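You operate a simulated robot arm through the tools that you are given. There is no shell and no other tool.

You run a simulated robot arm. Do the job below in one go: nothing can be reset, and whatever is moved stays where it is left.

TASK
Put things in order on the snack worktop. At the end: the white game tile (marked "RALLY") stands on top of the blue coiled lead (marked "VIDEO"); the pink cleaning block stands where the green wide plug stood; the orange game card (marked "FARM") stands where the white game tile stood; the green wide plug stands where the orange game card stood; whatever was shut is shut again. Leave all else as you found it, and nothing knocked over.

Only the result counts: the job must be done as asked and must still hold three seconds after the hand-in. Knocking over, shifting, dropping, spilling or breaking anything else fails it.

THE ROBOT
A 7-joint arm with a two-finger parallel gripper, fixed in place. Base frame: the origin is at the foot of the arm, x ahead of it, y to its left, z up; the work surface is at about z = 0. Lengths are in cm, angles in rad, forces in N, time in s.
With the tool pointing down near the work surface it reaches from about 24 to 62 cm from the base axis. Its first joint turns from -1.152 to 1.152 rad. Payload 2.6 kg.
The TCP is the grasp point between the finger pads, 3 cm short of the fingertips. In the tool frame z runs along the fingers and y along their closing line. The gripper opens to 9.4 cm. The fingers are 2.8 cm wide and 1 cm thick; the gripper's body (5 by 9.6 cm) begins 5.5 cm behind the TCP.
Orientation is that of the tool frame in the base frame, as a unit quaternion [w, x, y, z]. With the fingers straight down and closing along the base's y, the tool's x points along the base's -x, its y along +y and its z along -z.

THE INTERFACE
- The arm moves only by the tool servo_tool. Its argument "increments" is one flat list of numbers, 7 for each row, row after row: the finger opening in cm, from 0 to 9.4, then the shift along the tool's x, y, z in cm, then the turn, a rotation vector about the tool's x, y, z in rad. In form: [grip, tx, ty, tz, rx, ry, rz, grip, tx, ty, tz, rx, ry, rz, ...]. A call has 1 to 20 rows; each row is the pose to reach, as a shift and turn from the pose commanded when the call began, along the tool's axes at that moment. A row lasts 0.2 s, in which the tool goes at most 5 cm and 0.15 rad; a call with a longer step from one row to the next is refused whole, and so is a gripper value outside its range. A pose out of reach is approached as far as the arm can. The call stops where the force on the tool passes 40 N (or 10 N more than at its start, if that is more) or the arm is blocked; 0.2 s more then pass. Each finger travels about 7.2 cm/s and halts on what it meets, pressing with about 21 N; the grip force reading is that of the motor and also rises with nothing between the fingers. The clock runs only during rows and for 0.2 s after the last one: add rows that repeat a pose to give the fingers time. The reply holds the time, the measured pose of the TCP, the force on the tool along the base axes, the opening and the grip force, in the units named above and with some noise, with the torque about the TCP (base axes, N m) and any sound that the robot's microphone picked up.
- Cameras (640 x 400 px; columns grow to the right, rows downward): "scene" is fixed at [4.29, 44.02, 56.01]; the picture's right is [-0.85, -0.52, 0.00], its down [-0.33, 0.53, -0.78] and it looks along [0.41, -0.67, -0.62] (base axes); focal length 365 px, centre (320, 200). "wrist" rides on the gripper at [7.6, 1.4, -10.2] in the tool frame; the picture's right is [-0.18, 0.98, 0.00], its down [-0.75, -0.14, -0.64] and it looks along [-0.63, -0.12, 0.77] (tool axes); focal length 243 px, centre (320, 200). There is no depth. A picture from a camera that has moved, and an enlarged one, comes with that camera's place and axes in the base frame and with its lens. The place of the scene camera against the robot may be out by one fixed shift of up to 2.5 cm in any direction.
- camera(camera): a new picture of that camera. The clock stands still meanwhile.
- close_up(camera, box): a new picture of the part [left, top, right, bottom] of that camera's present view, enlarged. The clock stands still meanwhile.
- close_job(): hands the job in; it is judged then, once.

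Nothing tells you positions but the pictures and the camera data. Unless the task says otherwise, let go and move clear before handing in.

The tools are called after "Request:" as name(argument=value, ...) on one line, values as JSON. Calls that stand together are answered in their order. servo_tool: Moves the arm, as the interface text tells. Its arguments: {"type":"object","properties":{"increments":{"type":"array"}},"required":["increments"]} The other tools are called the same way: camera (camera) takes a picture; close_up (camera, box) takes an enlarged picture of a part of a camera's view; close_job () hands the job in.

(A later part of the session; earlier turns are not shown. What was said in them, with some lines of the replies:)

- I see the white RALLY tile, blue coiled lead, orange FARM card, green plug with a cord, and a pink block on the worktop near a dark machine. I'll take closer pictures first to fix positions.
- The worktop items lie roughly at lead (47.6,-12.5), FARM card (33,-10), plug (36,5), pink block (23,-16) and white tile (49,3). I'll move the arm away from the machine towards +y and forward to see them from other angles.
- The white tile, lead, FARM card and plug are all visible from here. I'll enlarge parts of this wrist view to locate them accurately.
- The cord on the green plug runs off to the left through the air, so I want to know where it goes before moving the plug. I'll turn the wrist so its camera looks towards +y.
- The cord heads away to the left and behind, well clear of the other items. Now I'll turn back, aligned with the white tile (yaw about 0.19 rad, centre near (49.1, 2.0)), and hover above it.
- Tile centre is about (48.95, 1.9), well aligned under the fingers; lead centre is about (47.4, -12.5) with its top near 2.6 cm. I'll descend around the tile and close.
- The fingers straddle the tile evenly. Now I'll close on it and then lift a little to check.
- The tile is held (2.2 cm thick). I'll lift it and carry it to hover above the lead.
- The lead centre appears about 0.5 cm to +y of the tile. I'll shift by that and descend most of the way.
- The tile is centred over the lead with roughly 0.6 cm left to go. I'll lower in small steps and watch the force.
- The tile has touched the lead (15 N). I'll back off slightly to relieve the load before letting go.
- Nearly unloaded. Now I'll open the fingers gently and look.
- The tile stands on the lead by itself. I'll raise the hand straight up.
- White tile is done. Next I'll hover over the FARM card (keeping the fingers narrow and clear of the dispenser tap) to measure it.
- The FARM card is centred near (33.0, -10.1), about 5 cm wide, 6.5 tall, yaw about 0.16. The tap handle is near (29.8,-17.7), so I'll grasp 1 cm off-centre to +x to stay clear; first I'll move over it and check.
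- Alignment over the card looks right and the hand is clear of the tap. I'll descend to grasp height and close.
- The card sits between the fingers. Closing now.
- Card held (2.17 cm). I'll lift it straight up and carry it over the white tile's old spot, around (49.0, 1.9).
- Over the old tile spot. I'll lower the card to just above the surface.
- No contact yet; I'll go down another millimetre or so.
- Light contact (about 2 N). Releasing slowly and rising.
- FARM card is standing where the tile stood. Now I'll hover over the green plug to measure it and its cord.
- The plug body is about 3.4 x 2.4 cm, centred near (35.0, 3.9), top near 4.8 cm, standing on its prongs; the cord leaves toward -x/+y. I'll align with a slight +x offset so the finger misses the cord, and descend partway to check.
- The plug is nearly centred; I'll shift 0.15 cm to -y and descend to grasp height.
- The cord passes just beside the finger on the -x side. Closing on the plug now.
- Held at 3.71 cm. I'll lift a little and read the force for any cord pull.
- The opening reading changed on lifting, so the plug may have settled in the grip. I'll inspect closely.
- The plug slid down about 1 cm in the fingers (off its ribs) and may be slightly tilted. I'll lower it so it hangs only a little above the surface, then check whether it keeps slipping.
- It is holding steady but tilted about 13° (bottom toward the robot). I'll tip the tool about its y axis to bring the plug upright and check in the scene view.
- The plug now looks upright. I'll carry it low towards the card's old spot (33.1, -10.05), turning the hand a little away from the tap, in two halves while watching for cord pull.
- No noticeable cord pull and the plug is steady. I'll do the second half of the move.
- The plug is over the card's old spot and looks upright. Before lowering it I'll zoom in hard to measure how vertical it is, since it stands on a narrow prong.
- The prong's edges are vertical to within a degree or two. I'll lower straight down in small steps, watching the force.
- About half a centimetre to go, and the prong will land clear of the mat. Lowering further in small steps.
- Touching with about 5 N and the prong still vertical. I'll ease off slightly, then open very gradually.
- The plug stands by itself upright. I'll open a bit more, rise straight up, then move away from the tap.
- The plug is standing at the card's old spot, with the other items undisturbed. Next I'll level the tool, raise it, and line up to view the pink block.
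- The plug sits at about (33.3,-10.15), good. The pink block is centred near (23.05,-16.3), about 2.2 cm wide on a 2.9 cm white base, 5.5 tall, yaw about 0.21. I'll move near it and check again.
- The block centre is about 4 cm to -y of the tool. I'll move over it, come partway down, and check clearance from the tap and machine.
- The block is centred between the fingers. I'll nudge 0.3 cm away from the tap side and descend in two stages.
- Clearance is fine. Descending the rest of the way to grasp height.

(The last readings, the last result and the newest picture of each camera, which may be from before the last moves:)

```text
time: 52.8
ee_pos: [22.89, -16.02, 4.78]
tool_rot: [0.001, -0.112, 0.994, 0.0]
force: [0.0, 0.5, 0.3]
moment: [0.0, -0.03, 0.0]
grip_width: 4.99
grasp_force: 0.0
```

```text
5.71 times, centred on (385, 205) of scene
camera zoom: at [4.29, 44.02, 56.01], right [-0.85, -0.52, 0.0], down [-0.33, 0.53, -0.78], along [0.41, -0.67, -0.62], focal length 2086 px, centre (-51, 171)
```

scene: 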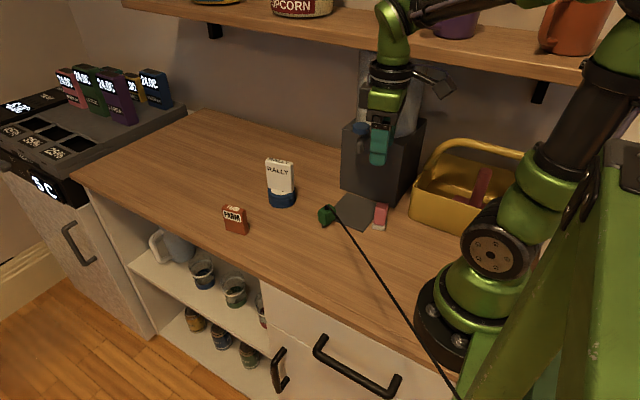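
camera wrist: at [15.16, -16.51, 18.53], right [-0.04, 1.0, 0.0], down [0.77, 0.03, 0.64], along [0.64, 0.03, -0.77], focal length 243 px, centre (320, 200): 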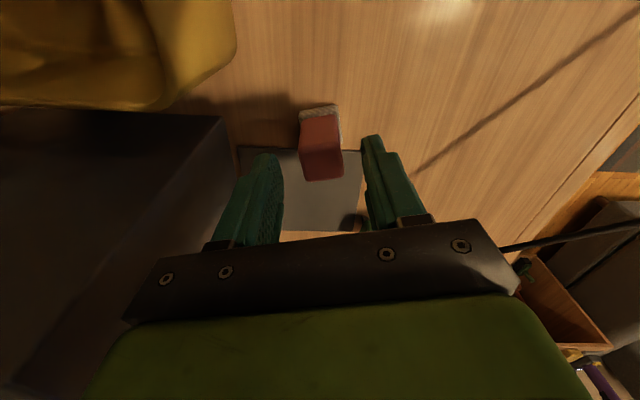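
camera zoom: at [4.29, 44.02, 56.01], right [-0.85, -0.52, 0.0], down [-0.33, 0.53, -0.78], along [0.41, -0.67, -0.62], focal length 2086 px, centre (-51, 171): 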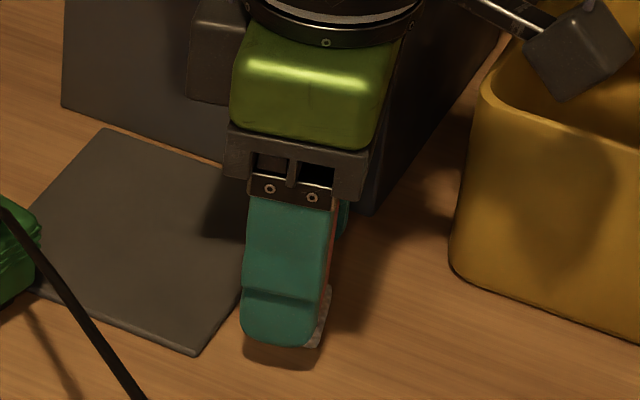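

The fingers straddle the pink part above the white base. Closing.

Request:
servo_tool(increments=[4, 0, 0, 0, 0, 0, 0, 2.8, 0, 0, 0, 0, 0, 0, 1.8, 0, 0, 0, 0, 0, 0, 1, 0, 0, 0, 0, 0, 0, 1, 0, 0, 0, 0, 0, 0])

Request:
close_up(camera="wrist", box=[220, 80, 420, 240])

```text
time: 54.0
ee_pos: [22.96, -15.93, 4.89]
tool_rot: [0.0, -0.112, 0.994, -0.001]
force: [-0.3, -0.2, -0.4]
moment: [-0.04, -0.02, 0.06]
grip_width: 2.96
grasp_force: 21.2
```

```text
2.50 times, centred on (320, 160) of wrist
camera zoom: at [15.16, -16.38, 15.08], right [-0.04, 1.0, 0.0], down [0.77, 0.03, 0.64], along [0.64, 0.03, -0.77], focal length 606 px, centre (320, 300)
```

zoom: 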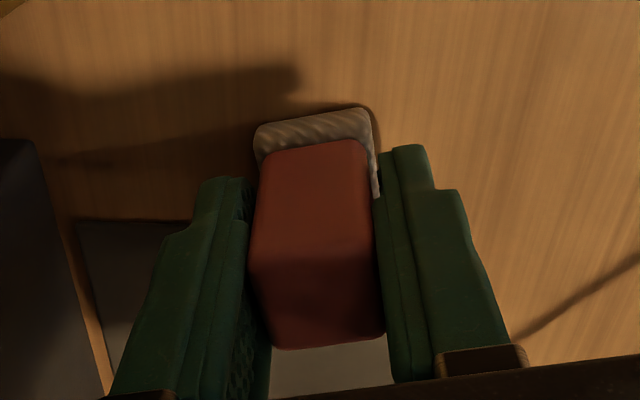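

Held at 2.96 cm. I'll lift a little and check that it does not slip.

Request:
servo_tool(increments=[1, 0, 0, -0.3, 0, 0, 0, 1, 0, 0, -1, 0, 0, 0, 1, 0, 0, -2, 0, 0, 0, 1, 0, 0, -2, 0, 0, 0])

Request:
close_up(camera="wrist", box=[220, 80, 420, 240])

Request:
close_up(camera="scene", box=[350, 160, 420, 240])

```text
time: 55.0
ee_pos: [22.96, -16.04, 6.84]
tool_rot: [0.0, -0.111, 0.994, 0.001]
force: [0.2, 0.8, -0.4]
moment: [0.01, -0.04, 0.01]
grip_width: 2.95
grasp_force: 21.2
```

```text
2.50 times, centred on (320, 160) of wrist
camera zoom: at [15.19, -16.46, 17.1], right [-0.04, 1.0, 0.0], down [0.77, 0.03, 0.64], along [0.64, 0.02, -0.77], focal length 606 px, centre (320, 300)
```

zoom: 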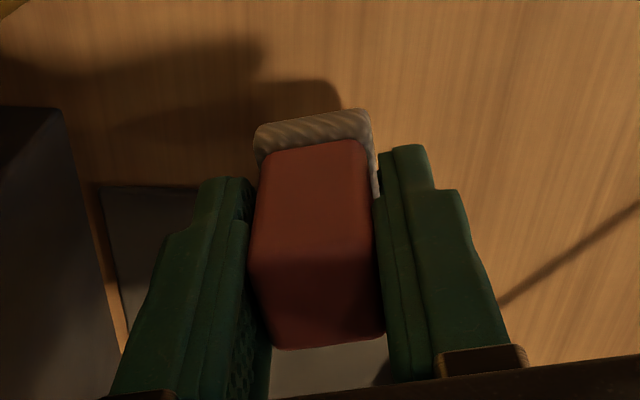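

```text
5.00 times, centred on (385, 200) of scene
camera zoom: at [4.29, 44.02, 56.01], right [-0.85, -0.52, 0.0], down [-0.33, 0.53, -0.78], along [0.41, -0.67, -0.62], focal length 1825 px, centre (-5, 200)
```

zoom: 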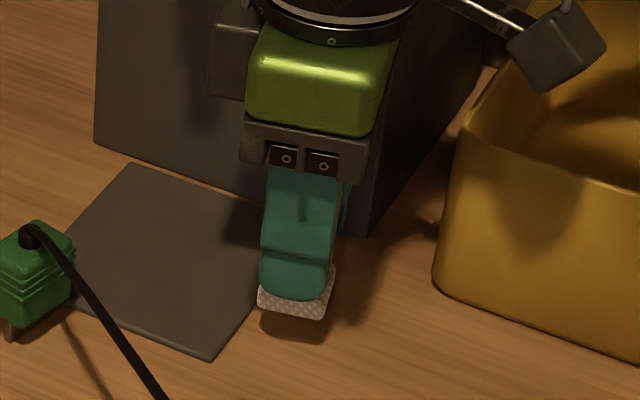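

Firm hold. Now I'll lift high and carry the block over to the plug's old spot, around (34.95, 3.95).

Request:
servo_tool(increments=[1, 0, 0, -3, 0, 0, 0, 1, 0, 0, -6.5, 0, 0, 0, 1, 0, 0, -10, 0, 0, 0, 1, 0, 0, -13, 0, 0, 0, 1, -2.6, 2.8, -13, 0, 0, 0, 1, -5.2, 5.6, -13, 0, 0, 0, 1, -7.9, 8.4, -13, 0, 0, 0, 1, -10.6, 11.2, -13, 0, 0, 0, 1, -13.2, 14, -13, 0, 0, 0, 1, -15.85, 16.88, -13, 0, 0, 0, 1, -15.85, 16.88, -13, 0, 0, 0])

Request:
camera(camera="wrist")

Request:
camera(camera="scene")

```text
time: 57.4
ee_pos: [34.76, 4.04, 19.72]
tool_rot: [0.0, -0.112, 0.994, -0.001]
force: [0.5, -0.2, -1.1]
moment: [-0.01, 0.02, 0.04]
grip_width: 2.94
grasp_force: 21.0
```

```text
taken
camera wrist: at [26.89, 3.55, 29.98], right [-0.04, 1.0, 0.0], down [0.77, 0.03, 0.64], along [0.64, 0.03, -0.77], focal length 243 px, centre (320, 200)
```

wrist: 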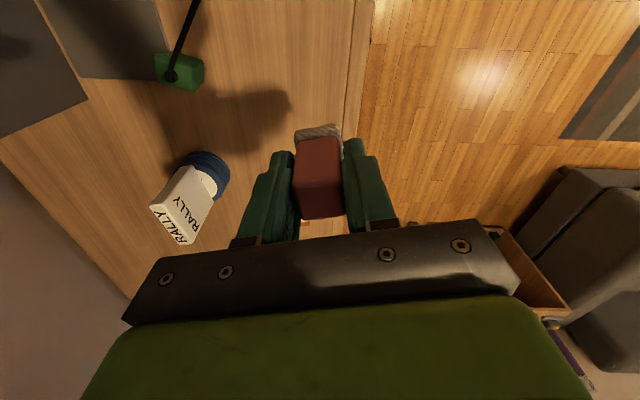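

```text
taken
```

scene: 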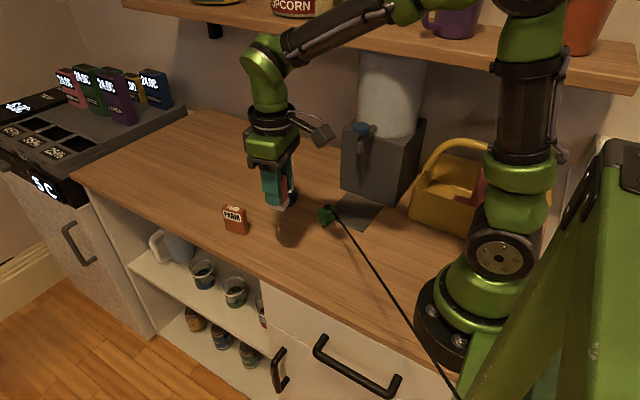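

On target over the plug's old spot. Lowering to just above the surface.

Request:
servo_tool(increments=[1, 0, 0, 3, 0, 0, 0, 1, 0, 0, 6.5, 0, 0, 0, 1, 0, 0, 10, 0, 0, 0, 1, 0, 0, 12.5, 0, 0, 0, 1, 0, 0, 14, 0, 0, 0, 1, 0, 0, 14.6, 0, 0, 0, 1, 0, 0, 14.6, 0, 0, 0])

Request:
close_up(camera="scene", box=[240, 190, 340, 280])

```text
time: 59.0
ee_pos: [34.64, 3.92, 5.15]
tool_rot: [0.0, -0.113, 0.994, 0.001]
force: [-0.1, -0.8, -0.8]
moment: [0.04, -0.02, 0.0]
grip_width: 2.96
grasp_force: 21.1
```

```text
4.44 times, centred on (290, 235) of scene
camera zoom: at [4.29, 44.02, 56.01], right [-0.85, -0.52, 0.0], down [-0.33, 0.53, -0.78], along [0.41, -0.67, -0.62], focal length 1622 px, centre (453, 44)
```

zoom: 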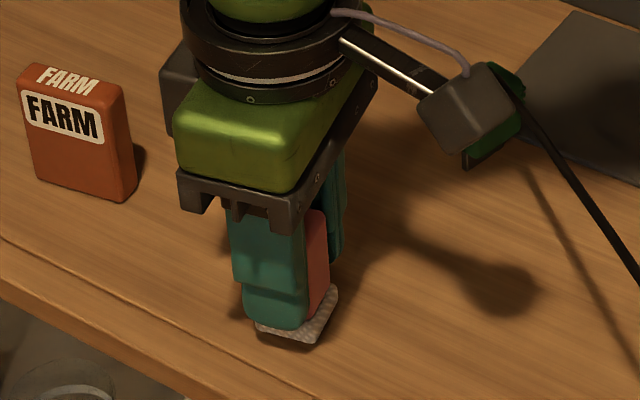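

Request:
servo_tool(increments=[1, 0, 0, 0.1, 0, 0, 0, 1, 0, 0, 0.2, 0, 0, 0])

```text
time: 59.6
ee_pos: [34.73, 4.03, 4.89]
tool_rot: [0.001, -0.112, 0.994, 0.0]
force: [-0.5, 0.8, -0.5]
moment: [-0.01, -0.02, 0.0]
grip_width: 2.95
grasp_force: 21.1
```

Not touching yet; another small step down.

Request:
servo_tool(increments=[1, 0, 0, 0.06, 0, 0, 0, 1, 0, 0, 0.12, 0, 0, 0])

```text
time: 60.2
ee_pos: [34.65, 3.94, 4.82]
tool_rot: [0.001, -0.113, 0.994, 0.0]
force: [0.4, 0.5, 0.6]
moment: [0.01, -0.03, 0.02]
grip_width: 2.94
grasp_force: 20.9
```

Request:
servo_tool(increments=[1, 0, 0, 0.05, 0, 0, 0, 1, 0, 0, 0.08, 0, 0, 0])

Request:
close_up(camera="scene", box=[265, 225, 315, 265])

```text
time: 60.8
ee_pos: [34.57, 4.01, 4.83]
tool_rot: [0.0, -0.112, 0.994, 0.0]
force: [-0.3, 1.0, -0.2]
moment: [0.0, -0.01, -0.01]
grip_width: 2.96
grasp_force: 21.1
```

```text
10.00 times, centred on (290, 245) of scene
camera zoom: at [4.29, 44.02, 56.01], right [-0.85, -0.52, 0.0], down [-0.33, 0.53, -0.78], along [0.41, -0.67, -0.62], focal length 3650 px, centre (620, -250)
```

zoom: 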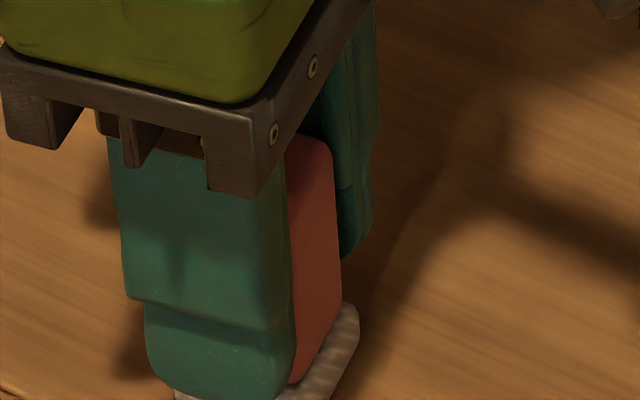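

Request:
servo_tool(increments=[1, 0, 0, 0.05, 0, 0, 0, 1, 0, 0, 0.1, 0, 0, 0])

Request:
close_up(camera="scene", box=[265, 235, 315, 275])

```text
time: 61.4
ee_pos: [34.59, 4.04, 4.89]
tool_rot: [0.001, -0.112, 0.994, 0.001]
force: [-1.6, 0.3, 7.7]
moment: [0.04, 0.01, -0.01]
grip_width: 2.95
grasp_force: 21.1
```

```text
10.00 times, centred on (290, 255) of scene
camera zoom: at [4.29, 44.02, 56.01], right [-0.85, -0.52, 0.0], down [-0.33, 0.53, -0.78], along [0.41, -0.67, -0.62], focal length 3650 px, centre (620, -350)
```

zoom: 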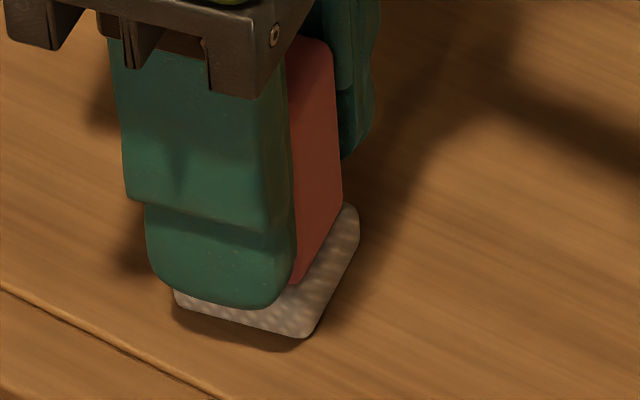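

Contact (about 8 N). I'll ease off slightly and release, then rise.

Request:
servo_tool(increments=[1, 0, 0, -0.05, 0, 0, 0, 2.8, 0, 0, -0.06, 0, 0, 0, 3.1, 0, 0, -0.06, 0, 0, 0, 3.5, 0, 0, -0.06, 0, 0, 0, 4.2, 0, 0, -0.06, 0, 0, 0, 5, 0, 0, -0.06, 0, 0, 0])

Request:
close_up(camera="scene", box=[250, 210, 330, 275])

Request:
camera(camera="wrist")

```text
time: 62.8
ee_pos: [34.6, 3.96, 4.81]
tool_rot: [0.001, -0.112, 0.994, 0.0]
force: [0.4, -0.9, -0.4]
moment: [-0.02, 0.01, 0.0]
grip_width: 4.98
grasp_force: 0.0
```

```text
6.15 times, centred on (290, 242) of scene
camera zoom: at [4.29, 44.02, 56.01], right [-0.85, -0.52, 0.0], down [-0.33, 0.53, -0.78], along [0.41, -0.67, -0.62], focal length 2246 px, centre (505, -62)
```

zoom: 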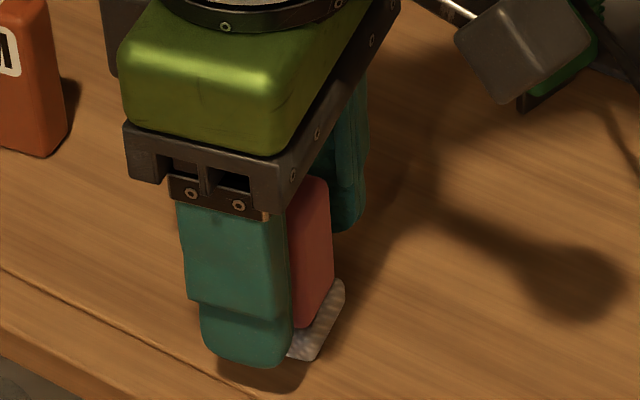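

```text
taken
camera wrist: at [26.8, 3.52, 15.06], right [-0.04, 1.0, 0.0], down [0.77, 0.03, 0.64], along [0.64, 0.03, -0.77], focal length 243 px, centre (320, 200)
```

wrist: 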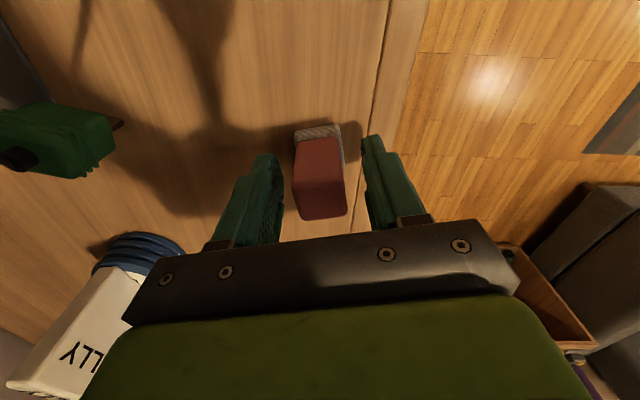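

The block stands on its own. Rising straight up and then checking everything.

Request:
servo_tool(increments=[5, 0, 0, -1, 0, 0, 0, 5, 0, 0, -3, 0, 0, 0, 5, 0, 0, -6, 0, 0, 0, 5, 0, 0, -10, 0, 0, 0, 5, 0, 0, -14, 0, 0, 0, 5, 0, 0, -18, 0, 0, 0, 5, 0, 0, -18, 0, 0, 0])

Request:
camera(camera="scene")

Request:
close_up(camera="scene", box=[200, 140, 400, 275])

Request:
camera(camera="wrist")

```text
time: 64.4
ee_pos: [34.65, 3.93, 23.02]
tool_rot: [0.0, -0.112, 0.994, -0.001]
force: [0.1, 0.2, 0.2]
moment: [0.03, -0.03, -0.02]
grip_width: 5.02
grasp_force: 0.0
```

```text
taken
```

scene: 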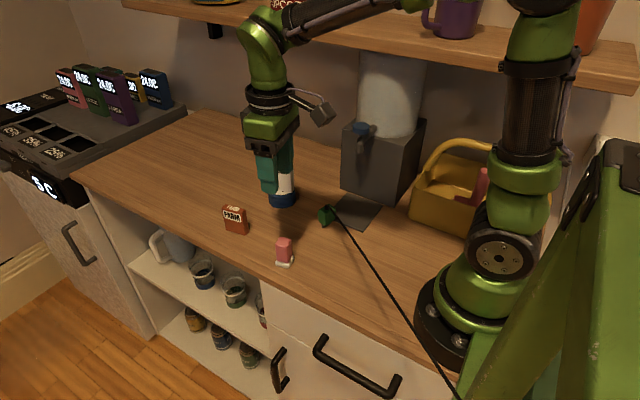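

```text
2.96 times, centred on (300, 208) of scene
camera zoom: at [4.29, 44.02, 56.01], right [-0.85, -0.52, 0.0], down [-0.33, 0.53, -0.78], along [0.41, -0.67, -0.62], focal length 1082 px, centre (379, 178)
```

zoom: 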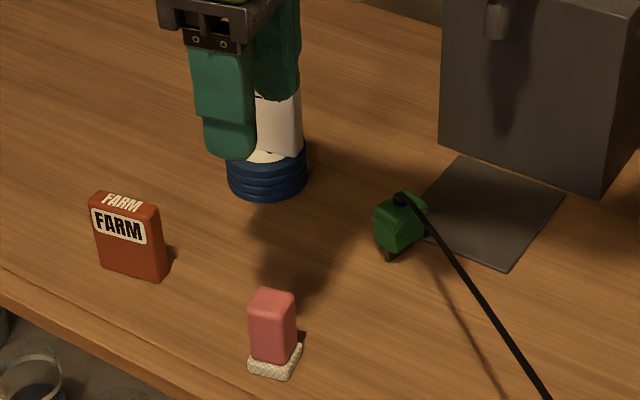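

```text
taken
camera wrist: at [26.89, 3.46, 33.18], right [-0.04, 1.0, 0.0], down [0.77, 0.03, 0.64], along [0.64, 0.03, -0.77], focal length 243 px, centre (320, 200)
```

wrist: 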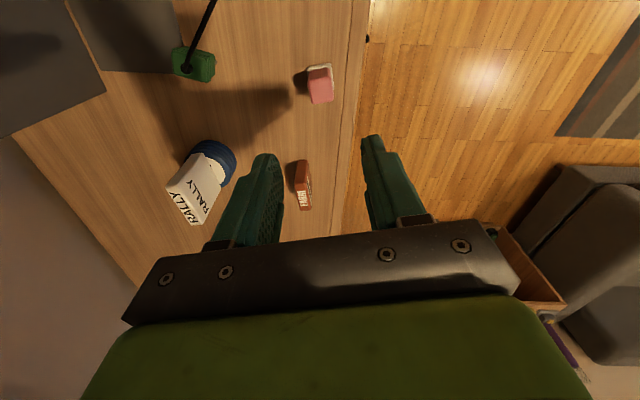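

All four items are in place. I'll zoom in on the plug to be sure it is standing truly upright.

Request:
close_up(camera="scene", box=[305, 195, 355, 235])

Request:
close_up(camera="wrist", box=[140, 0, 380, 150])

Request:
close_up(camera="scene", box=[265, 230, 315, 270])

```text
10.00 times, centred on (330, 215) of scene
camera zoom: at [4.29, 44.02, 56.01], right [-0.85, -0.52, 0.0], down [-0.33, 0.53, -0.78], along [0.41, -0.67, -0.62], focal length 3650 px, centre (220, 50)
```

zoom: 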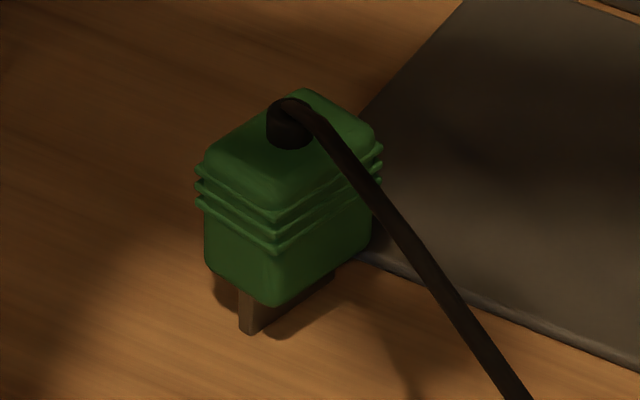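

```text
2.67 times, centred on (260, 75) of wrist
camera zoom: at [26.89, 3.46, 33.18], right [-0.04, 1.0, 0.0], down [0.77, 0.03, 0.64], along [0.64, 0.03, -0.77], focal length 647 px, centre (480, 533)
```

zoom: 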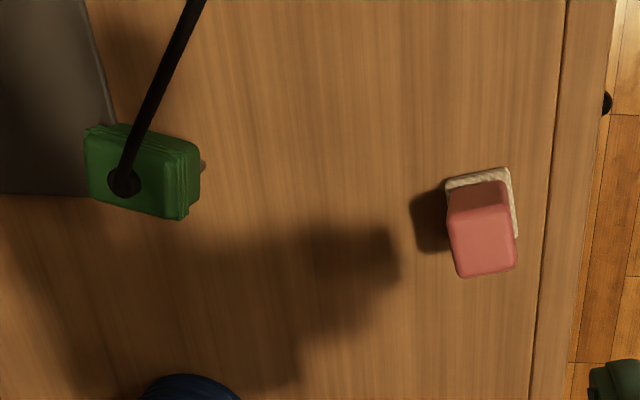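

```text
10.00 times, centred on (290, 250) of scene
camera zoom: at [4.29, 44.02, 56.01], right [-0.85, -0.52, 0.0], down [-0.33, 0.53, -0.78], along [0.41, -0.67, -0.62], focal length 3650 px, centre (620, -300)
```

zoom: 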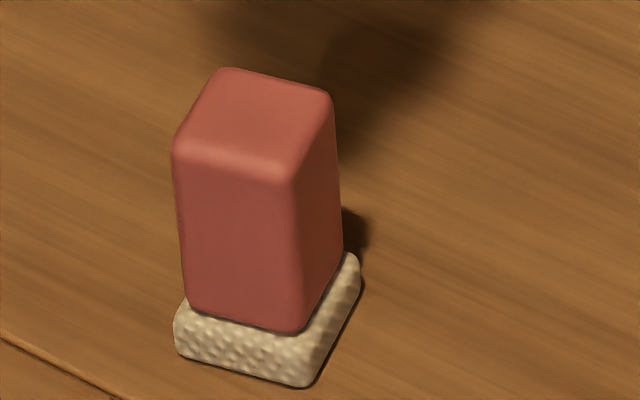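

Everything stands upright and positions match. I'll move the hand clear and take a final look at the tile on the lead and the rest of the worktop.

Request:
servo_tool(increments=[5, 1, 0, -3, 0, 0, 0, 5, 3, 0, -6, 0, 0, 0, 5, 5, 0, -9, 0, 0, 0, 5, 5, 0, -9, 0, 0, 0, 5, 5, 0, -9, 0, 0, 0])

Request:
camera(camera="scene")

Request:
close_up(camera="scene", box=[210, 140, 430, 275])

Request:
close_up(camera="scene", box=[250, 145, 310, 215])

```text
time: 65.6
ee_pos: [29.86, 2.67, 31.88]
tool_rot: [0.0, -0.113, 0.994, 0.0]
force: [0.4, 0.9, 0.4]
moment: [0.0, -0.02, -0.01]
grip_width: 5.03
grasp_force: 0.0
```

```text
taken
```

scene: 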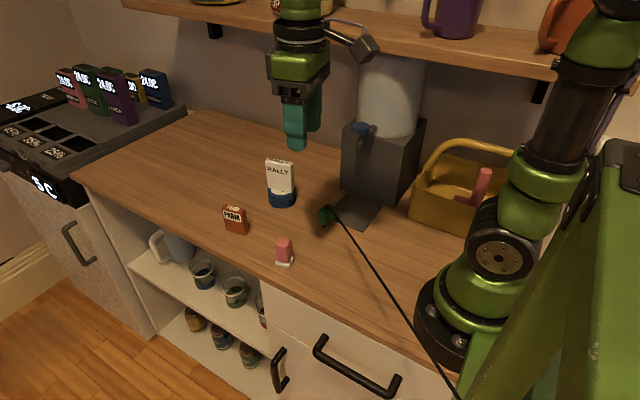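

```text
2.91 times, centred on (320, 208) of scene
camera zoom: at [4.29, 44.02, 56.01], right [-0.85, -0.52, 0.0], down [-0.33, 0.53, -0.78], along [0.41, -0.67, -0.62], focal length 1062 px, centre (320, 178)
```

zoom: 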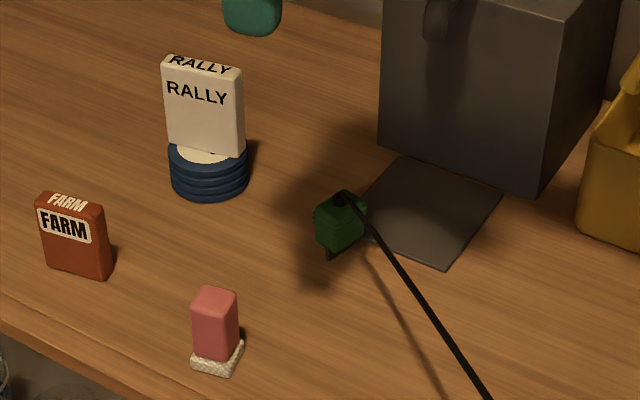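

```text
5.71 times, centred on (280, 180) of scene
camera zoom: at [4.29, 44.02, 56.01], right [-0.85, -0.52, 0.0], down [-0.33, 0.53, -0.78], along [0.41, -0.67, -0.62], focal length 2086 px, centre (549, 314)
```

zoom: 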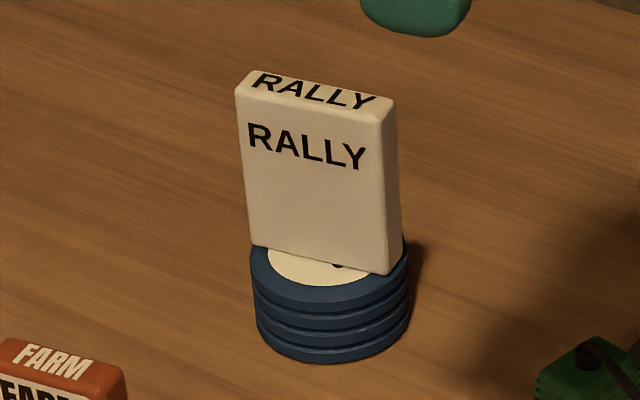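

The RALLY tile stands on the lead. The FARM card is where the tile stood, the plug is where the card stood, and the pink block is where the plug stood. All four are upright, the hand is clear and empty, and I never opened anything. I'm handing in now.

Request:
close_job()

```text
The job is handed in.
```

The job is handed in, and every item stands where you asked. I checked the final positions with the cameras, but the verdict on the hand-in hasn't come back to me.

| Item | Where it stands now | Distance from the asked spot |
|---|---|---|
| White "RALLY" tile | Upright on top of the blue "VIDEO" lead | Centred; the lead has not visibly moved |
| Orange "FARM" card | Where the white tile stood | A few millimetres at most |
| Green plug | Where the orange card stood | About 2 mm |
| Pink cleaning block | Where the green plug stood | About 2 mm |

- **Plug slipped in the grip:** when I lifted it, the plug slid about 1 cm down the fingers and tilted. I levelled it before setting it down, and it now stands upright on its prong.
- **Plug is turned:** it faces about 0.4 rad (23°) away from its original direction, because I angled the hand to stay clear of the dispenser tap.
- **Everything else:** I opened nothing, so whatever was shut stayed shut. The last pictures show nothing else moved or knocked over. The hand is empty and clear of the worktop.
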